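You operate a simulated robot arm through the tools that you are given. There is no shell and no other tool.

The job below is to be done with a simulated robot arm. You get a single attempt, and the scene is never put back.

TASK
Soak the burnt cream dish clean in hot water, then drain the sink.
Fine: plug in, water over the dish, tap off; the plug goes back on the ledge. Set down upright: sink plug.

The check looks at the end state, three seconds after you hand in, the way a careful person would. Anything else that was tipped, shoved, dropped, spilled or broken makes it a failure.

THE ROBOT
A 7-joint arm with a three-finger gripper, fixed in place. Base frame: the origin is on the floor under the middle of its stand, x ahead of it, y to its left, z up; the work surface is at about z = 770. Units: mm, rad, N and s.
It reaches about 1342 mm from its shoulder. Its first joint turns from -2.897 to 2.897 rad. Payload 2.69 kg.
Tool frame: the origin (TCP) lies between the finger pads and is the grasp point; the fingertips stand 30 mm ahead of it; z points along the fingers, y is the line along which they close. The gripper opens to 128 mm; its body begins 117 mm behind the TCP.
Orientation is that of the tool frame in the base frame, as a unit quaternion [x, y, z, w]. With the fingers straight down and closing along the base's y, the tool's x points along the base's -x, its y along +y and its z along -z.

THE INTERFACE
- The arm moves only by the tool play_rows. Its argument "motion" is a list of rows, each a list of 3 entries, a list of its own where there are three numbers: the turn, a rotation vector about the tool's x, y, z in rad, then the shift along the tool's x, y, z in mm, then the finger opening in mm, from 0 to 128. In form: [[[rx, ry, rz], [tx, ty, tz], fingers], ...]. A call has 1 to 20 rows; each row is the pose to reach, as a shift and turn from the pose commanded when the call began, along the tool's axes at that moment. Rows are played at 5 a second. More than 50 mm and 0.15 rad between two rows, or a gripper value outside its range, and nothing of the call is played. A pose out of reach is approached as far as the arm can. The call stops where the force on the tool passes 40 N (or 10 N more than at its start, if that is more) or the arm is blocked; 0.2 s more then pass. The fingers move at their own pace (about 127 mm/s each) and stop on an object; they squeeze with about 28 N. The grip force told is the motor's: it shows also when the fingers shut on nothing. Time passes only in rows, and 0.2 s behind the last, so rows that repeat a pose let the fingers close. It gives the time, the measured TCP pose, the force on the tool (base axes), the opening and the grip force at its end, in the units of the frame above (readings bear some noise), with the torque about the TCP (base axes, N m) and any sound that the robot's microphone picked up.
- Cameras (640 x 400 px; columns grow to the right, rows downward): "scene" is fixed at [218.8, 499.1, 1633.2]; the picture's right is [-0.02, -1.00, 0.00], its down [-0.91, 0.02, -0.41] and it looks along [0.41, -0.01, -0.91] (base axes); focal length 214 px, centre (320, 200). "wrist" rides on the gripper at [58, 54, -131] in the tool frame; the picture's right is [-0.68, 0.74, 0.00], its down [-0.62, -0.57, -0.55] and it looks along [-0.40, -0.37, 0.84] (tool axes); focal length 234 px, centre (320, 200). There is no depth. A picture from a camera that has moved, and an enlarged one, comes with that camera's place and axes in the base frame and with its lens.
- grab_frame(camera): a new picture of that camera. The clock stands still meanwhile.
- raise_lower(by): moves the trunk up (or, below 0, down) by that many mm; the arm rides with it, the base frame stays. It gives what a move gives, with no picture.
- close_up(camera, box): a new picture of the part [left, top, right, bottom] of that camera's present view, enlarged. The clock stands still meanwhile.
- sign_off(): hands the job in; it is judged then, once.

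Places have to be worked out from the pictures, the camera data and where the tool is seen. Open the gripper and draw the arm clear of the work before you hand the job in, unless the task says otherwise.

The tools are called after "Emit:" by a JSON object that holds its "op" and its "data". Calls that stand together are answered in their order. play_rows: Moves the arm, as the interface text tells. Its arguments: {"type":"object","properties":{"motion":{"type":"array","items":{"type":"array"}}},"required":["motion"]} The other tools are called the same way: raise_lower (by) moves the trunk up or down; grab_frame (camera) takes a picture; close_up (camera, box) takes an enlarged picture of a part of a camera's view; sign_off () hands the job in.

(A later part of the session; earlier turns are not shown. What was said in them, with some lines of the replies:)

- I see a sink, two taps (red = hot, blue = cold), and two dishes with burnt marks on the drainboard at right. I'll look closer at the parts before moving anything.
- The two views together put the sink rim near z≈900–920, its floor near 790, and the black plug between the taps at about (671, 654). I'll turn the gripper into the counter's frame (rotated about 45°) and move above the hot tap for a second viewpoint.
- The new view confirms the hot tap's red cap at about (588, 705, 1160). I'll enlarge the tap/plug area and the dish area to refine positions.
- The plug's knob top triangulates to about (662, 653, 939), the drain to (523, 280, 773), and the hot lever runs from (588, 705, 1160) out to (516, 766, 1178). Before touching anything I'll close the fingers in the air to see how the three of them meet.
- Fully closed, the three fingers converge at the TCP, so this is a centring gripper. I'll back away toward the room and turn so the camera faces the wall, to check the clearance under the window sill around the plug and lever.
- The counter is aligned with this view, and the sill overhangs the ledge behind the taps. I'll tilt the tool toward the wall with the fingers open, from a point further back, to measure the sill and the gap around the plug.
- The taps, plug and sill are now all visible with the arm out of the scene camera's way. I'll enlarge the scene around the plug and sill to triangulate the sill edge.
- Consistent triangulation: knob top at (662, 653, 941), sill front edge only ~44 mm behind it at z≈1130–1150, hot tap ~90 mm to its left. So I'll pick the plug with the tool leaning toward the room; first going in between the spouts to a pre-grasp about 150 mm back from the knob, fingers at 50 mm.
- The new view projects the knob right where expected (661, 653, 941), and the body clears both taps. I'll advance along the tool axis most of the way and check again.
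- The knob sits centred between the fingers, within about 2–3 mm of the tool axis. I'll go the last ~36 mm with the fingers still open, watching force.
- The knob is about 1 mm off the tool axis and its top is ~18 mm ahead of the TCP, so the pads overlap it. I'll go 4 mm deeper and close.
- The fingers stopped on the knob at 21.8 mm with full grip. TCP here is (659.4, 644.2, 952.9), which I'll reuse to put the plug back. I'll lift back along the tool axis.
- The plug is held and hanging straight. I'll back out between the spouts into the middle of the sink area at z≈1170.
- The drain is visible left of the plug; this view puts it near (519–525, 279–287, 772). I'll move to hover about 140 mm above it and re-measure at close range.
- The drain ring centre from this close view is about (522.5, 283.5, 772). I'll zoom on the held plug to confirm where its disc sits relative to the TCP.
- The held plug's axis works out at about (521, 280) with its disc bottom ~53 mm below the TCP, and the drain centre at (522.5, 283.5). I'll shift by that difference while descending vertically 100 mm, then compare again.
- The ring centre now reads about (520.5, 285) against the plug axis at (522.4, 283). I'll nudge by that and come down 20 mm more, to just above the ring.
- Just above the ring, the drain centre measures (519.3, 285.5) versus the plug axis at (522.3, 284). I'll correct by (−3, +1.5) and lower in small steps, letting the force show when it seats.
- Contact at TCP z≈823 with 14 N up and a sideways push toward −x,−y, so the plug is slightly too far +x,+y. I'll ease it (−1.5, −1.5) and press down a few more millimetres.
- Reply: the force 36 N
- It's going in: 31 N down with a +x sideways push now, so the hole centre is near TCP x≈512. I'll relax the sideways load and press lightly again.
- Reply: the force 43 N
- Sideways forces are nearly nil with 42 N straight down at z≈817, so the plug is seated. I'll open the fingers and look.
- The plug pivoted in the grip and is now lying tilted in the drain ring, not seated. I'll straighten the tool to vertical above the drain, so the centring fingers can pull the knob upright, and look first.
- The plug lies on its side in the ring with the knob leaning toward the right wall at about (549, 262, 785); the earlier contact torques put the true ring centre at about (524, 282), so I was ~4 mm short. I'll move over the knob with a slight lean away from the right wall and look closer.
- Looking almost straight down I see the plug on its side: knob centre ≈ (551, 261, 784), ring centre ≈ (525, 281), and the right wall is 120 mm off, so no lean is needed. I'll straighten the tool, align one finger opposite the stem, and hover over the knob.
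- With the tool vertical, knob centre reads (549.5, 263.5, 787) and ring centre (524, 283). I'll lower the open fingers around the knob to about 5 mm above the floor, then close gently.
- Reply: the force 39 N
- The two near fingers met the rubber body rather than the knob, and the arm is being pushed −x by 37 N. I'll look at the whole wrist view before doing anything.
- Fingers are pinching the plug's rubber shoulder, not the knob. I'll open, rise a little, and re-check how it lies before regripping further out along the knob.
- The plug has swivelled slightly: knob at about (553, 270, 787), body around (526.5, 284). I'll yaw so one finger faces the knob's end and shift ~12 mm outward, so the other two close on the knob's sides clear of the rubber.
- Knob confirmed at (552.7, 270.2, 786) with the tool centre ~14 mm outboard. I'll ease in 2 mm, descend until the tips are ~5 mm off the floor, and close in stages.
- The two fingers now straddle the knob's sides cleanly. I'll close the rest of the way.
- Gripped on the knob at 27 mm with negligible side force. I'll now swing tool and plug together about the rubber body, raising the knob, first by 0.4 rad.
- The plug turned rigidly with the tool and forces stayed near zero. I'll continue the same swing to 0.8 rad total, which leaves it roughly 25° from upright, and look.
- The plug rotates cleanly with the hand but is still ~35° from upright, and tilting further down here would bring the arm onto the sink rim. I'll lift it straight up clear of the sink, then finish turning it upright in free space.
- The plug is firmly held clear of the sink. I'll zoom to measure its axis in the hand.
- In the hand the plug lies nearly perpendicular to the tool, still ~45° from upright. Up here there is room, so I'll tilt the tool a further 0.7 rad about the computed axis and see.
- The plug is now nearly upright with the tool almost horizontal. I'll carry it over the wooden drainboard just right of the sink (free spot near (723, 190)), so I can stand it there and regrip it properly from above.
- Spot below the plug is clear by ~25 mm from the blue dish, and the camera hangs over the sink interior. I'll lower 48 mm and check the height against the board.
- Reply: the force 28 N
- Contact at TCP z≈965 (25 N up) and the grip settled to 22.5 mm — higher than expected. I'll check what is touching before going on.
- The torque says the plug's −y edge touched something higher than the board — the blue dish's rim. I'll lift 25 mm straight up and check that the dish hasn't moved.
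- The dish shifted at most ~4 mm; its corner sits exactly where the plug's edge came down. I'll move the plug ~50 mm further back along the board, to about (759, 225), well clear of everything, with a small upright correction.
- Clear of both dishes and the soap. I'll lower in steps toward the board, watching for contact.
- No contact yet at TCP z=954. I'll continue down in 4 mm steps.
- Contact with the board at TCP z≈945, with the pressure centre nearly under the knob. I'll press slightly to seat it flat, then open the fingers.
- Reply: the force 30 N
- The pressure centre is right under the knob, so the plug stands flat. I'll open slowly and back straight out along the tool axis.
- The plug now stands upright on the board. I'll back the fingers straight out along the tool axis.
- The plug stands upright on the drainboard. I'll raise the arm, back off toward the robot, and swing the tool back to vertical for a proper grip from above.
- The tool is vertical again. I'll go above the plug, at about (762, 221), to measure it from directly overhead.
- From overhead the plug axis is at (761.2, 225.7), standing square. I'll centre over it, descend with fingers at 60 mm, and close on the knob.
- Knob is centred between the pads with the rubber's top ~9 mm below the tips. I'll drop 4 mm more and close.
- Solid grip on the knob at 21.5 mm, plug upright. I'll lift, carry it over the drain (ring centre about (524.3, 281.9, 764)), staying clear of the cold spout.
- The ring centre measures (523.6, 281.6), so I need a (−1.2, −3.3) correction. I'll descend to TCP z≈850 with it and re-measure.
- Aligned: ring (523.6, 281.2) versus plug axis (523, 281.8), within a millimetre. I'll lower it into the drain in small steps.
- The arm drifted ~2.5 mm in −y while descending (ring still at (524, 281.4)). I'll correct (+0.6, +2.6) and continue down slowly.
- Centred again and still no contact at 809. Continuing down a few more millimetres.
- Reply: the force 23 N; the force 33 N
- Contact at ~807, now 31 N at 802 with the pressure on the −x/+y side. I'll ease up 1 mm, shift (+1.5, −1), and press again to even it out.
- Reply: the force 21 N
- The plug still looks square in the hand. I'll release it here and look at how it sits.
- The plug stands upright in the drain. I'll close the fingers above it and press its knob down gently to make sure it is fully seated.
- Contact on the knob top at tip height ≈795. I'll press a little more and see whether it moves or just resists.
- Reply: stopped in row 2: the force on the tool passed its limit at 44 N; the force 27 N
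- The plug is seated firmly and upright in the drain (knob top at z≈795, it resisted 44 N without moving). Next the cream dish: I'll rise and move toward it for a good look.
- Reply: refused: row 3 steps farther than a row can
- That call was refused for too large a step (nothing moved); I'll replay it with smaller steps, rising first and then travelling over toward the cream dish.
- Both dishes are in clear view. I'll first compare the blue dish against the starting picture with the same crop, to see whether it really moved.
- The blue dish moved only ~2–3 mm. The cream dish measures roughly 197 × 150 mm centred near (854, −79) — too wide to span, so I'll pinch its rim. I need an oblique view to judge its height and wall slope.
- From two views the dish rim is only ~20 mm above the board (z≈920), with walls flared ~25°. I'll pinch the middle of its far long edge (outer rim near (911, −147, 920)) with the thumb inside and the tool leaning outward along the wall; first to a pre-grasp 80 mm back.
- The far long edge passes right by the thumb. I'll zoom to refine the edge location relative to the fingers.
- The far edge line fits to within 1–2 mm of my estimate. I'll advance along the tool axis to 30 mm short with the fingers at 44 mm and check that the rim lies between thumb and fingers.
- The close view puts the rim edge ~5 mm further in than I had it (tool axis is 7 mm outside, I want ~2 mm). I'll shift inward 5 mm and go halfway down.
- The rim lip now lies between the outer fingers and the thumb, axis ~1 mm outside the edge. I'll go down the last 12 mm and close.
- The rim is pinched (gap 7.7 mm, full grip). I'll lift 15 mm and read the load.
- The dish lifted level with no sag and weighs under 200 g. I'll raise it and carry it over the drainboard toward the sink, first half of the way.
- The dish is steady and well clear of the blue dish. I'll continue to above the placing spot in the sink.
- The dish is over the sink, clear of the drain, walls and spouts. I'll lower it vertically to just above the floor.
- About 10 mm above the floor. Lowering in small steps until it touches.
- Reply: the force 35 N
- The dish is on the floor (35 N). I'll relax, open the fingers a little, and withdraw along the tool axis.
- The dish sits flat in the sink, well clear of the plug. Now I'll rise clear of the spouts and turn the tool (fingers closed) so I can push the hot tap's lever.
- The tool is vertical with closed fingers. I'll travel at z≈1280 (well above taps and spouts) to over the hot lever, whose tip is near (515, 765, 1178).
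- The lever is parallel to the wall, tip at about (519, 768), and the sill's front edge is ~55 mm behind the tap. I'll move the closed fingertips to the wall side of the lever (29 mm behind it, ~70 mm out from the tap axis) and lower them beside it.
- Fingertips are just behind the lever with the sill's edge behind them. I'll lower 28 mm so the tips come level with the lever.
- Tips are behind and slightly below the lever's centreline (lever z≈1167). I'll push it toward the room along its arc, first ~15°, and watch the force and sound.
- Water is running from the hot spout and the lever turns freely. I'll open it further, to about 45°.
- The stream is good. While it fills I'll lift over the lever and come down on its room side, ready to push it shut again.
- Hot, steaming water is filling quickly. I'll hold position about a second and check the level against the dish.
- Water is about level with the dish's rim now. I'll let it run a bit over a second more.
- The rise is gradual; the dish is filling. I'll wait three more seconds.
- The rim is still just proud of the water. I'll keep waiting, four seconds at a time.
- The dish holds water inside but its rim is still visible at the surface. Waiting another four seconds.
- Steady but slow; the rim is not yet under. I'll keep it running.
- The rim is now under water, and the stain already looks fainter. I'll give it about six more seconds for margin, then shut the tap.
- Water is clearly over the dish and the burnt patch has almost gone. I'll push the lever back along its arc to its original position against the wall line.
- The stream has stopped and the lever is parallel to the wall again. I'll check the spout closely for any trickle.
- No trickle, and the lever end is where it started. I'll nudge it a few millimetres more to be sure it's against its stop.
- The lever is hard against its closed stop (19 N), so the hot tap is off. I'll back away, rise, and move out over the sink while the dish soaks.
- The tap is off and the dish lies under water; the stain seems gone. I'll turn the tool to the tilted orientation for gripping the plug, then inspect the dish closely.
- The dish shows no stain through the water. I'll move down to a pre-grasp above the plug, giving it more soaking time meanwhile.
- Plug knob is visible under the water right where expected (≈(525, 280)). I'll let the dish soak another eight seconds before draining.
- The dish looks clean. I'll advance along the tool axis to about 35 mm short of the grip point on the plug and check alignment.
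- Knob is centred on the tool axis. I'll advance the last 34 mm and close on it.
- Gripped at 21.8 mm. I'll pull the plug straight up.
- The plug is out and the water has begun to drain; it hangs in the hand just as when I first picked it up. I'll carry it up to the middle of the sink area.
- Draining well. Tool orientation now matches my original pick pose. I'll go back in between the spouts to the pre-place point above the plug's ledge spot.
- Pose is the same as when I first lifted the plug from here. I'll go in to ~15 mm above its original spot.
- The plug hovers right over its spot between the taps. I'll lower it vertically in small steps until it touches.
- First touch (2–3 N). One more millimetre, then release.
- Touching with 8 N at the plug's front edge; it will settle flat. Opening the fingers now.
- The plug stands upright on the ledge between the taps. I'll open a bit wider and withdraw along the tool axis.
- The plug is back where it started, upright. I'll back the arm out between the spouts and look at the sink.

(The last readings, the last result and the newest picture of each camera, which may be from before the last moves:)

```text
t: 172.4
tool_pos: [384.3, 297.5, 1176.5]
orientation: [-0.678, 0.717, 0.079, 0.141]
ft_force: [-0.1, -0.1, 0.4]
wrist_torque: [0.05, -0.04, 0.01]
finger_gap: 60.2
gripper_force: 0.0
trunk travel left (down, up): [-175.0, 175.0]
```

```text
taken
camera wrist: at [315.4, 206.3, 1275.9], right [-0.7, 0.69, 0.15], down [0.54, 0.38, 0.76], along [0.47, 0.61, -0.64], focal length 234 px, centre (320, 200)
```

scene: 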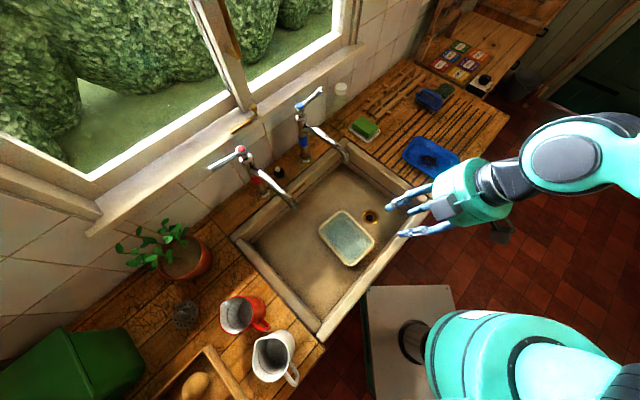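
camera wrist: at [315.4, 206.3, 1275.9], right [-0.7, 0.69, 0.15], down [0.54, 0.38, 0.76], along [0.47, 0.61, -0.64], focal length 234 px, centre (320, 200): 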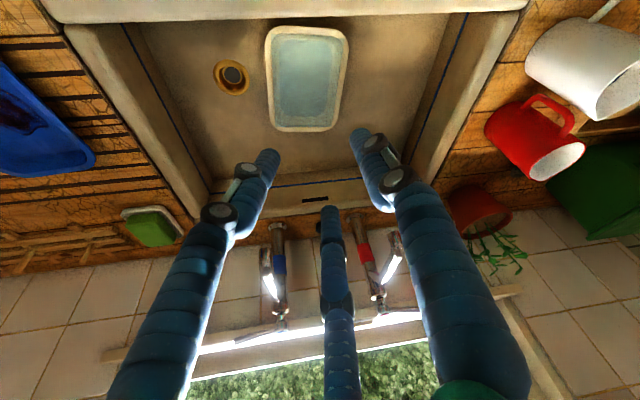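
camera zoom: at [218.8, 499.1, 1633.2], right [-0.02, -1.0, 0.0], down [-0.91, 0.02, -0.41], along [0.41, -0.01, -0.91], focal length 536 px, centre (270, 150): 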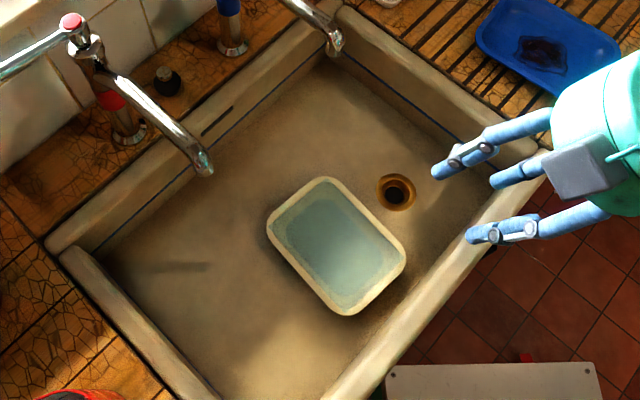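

The sink has drained; the dish sits in it holding a little clear water. I'll zoom in to verify it is clean, and check the rest of the scene.

Emit:
{"op": "close_up", "data": {"camera": "scene", "box": [310, 195, 400, 275]}}

Emit:
{"op": "close_up", "data": {"camera": "wrist", "box": [190, 0, 390, 150]}}

Emit:
{"op": "close_up", "data": {"camera": "scene", "box": [190, 80, 390, 220]}}

Emit:
{"op": "close_up", "data": {"camera": "scene", "box": [100, 200, 340, 400]}}

Emit:
{"op": "close_up", "data": {"camera": "scene", "box": [390, 80, 500, 190]}}

```text
5.00 times, centred on (355, 235) of scene
camera zoom: at [218.8, 499.1, 1633.2], right [-0.02, -1.0, 0.0], down [-0.91, 0.02, -0.41], along [0.41, -0.01, -0.91], focal length 1072 px, centre (145, 25)
```

zoom: 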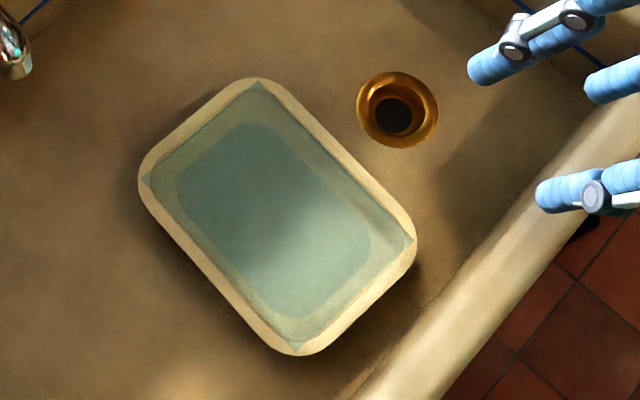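

```text
2.67 times, centred on (290, 75) of wrist
camera zoom: at [315.4, 206.3, 1275.9], right [-0.7, 0.69, 0.15], down [0.54, 0.38, 0.76], along [0.47, 0.61, -0.64], focal length 624 px, centre (400, 533)
```

zoom: 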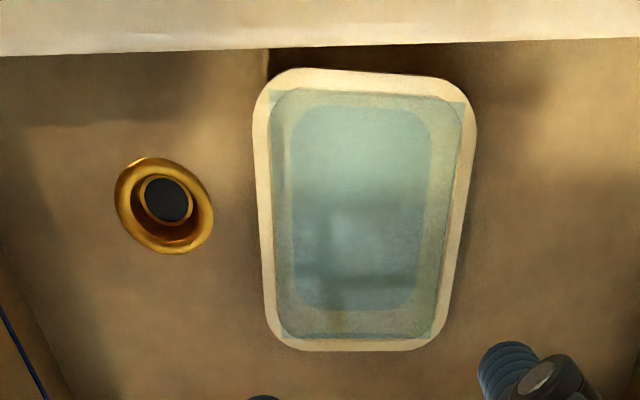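

```text
2.86 times, centred on (290, 150) of scene
camera zoom: at [218.8, 499.1, 1633.2], right [-0.02, -1.0, 0.0], down [-0.91, 0.02, -0.41], along [0.41, -0.01, -0.91], focal length 613 px, centre (406, 343)
```

zoom: 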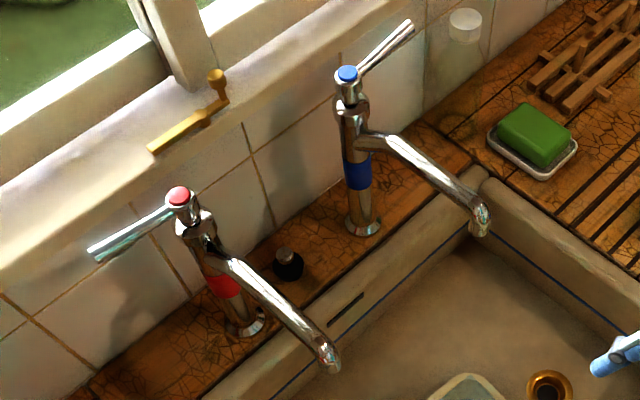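

```text
2.00 times, centred on (220, 300) of scene
camera zoom: at [218.8, 499.1, 1633.2], right [-0.02, -1.0, 0.0], down [-0.91, 0.02, -0.41], along [0.41, -0.01, -0.91], focal length 429 px, centre (520, 0)
```

zoom: 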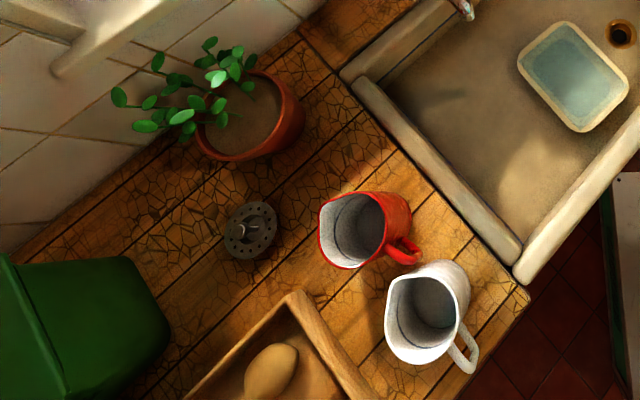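

```text
3.64 times, centred on (445, 135) of scene
camera zoom: at [218.8, 499.1, 1633.2], right [-0.02, -1.0, 0.0], down [-0.91, 0.02, -0.41], along [0.41, -0.01, -0.91], focal length 780 px, centre (-134, 436)
```

zoom: 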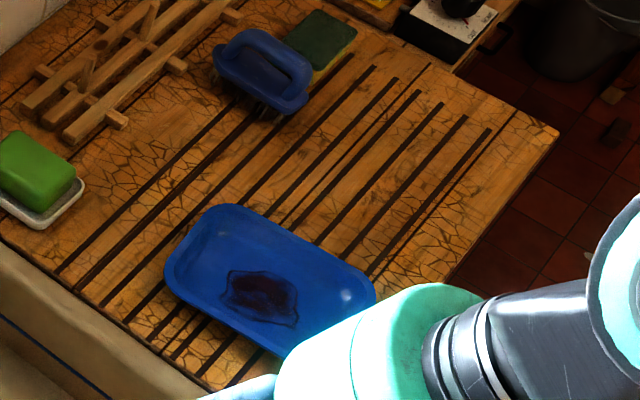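

Everything checks out: the dish is clean, the sink is empty, the hot lever is closed, and the plug stands upright on the ledge. I'll open the gripper fully and draw the arm up and clear.

Emit:
{"op": "play_rows", "data": {"motion": [[[0, 0, 0], [-8, -3, -40], 90], [[0, 0, 0], [-16, -6, -80], 128], [[0, 0, 0], [-24, -9, -120], 128], [[0, 0, 0], [-10, 10, -145], 128], [[0, 0, 0], [20, 35, -165], 128], [[0, 0, 0], [50, 60, -180], 128], [[0, 0, 0], [50, 60, -180], 128]]}}

Emit:
{"op": "grab_frame", "data": {"camera": "scene"}}

```text
t: 174.0
tool_pos: [305.3, 200.5, 1321.6]
orientation: [-0.678, 0.717, 0.079, 0.141]
ft_force: [-0.3, -0.3, -0.9]
wrist_torque: [0.02, -0.07, 0.01]
finger_gap: 128.0
gripper_force: 0.0
trunk travel left (down, up): [-175.0, 175.0]
```

```text
taken
```

scene: 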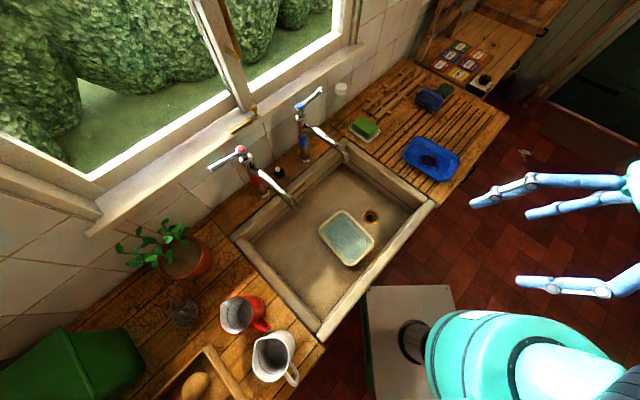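

The arm is clear with the gripper open, the sink is drained, the cream dish is clean, the tap is off and the plug is upright on its ledge. Handing in.

Emit:
{"op": "sign_off", "data": {}}

```text
The job is handed in.
```

The cream dish has soaked clean, the sink is drained, the hot tap is off, and the plug is upright on the ledge where it started. I've handed the job in.

- **Dish:** it soaked under hot water for a little over 25 seconds, and no burnt patch was visible afterwards. I left it flat in the sink with a little clear water still inside.
- **Plug:** it tipped over in the drain on my first try. I stood it up on the drainboard, regripped it from above and seated it properly before running the tap.
- **Blue dish:** the plug touched its rim while I was doing that, and it shifted about 2–3 mm. I didn't move it back. Nothing else looked moved or spilled.
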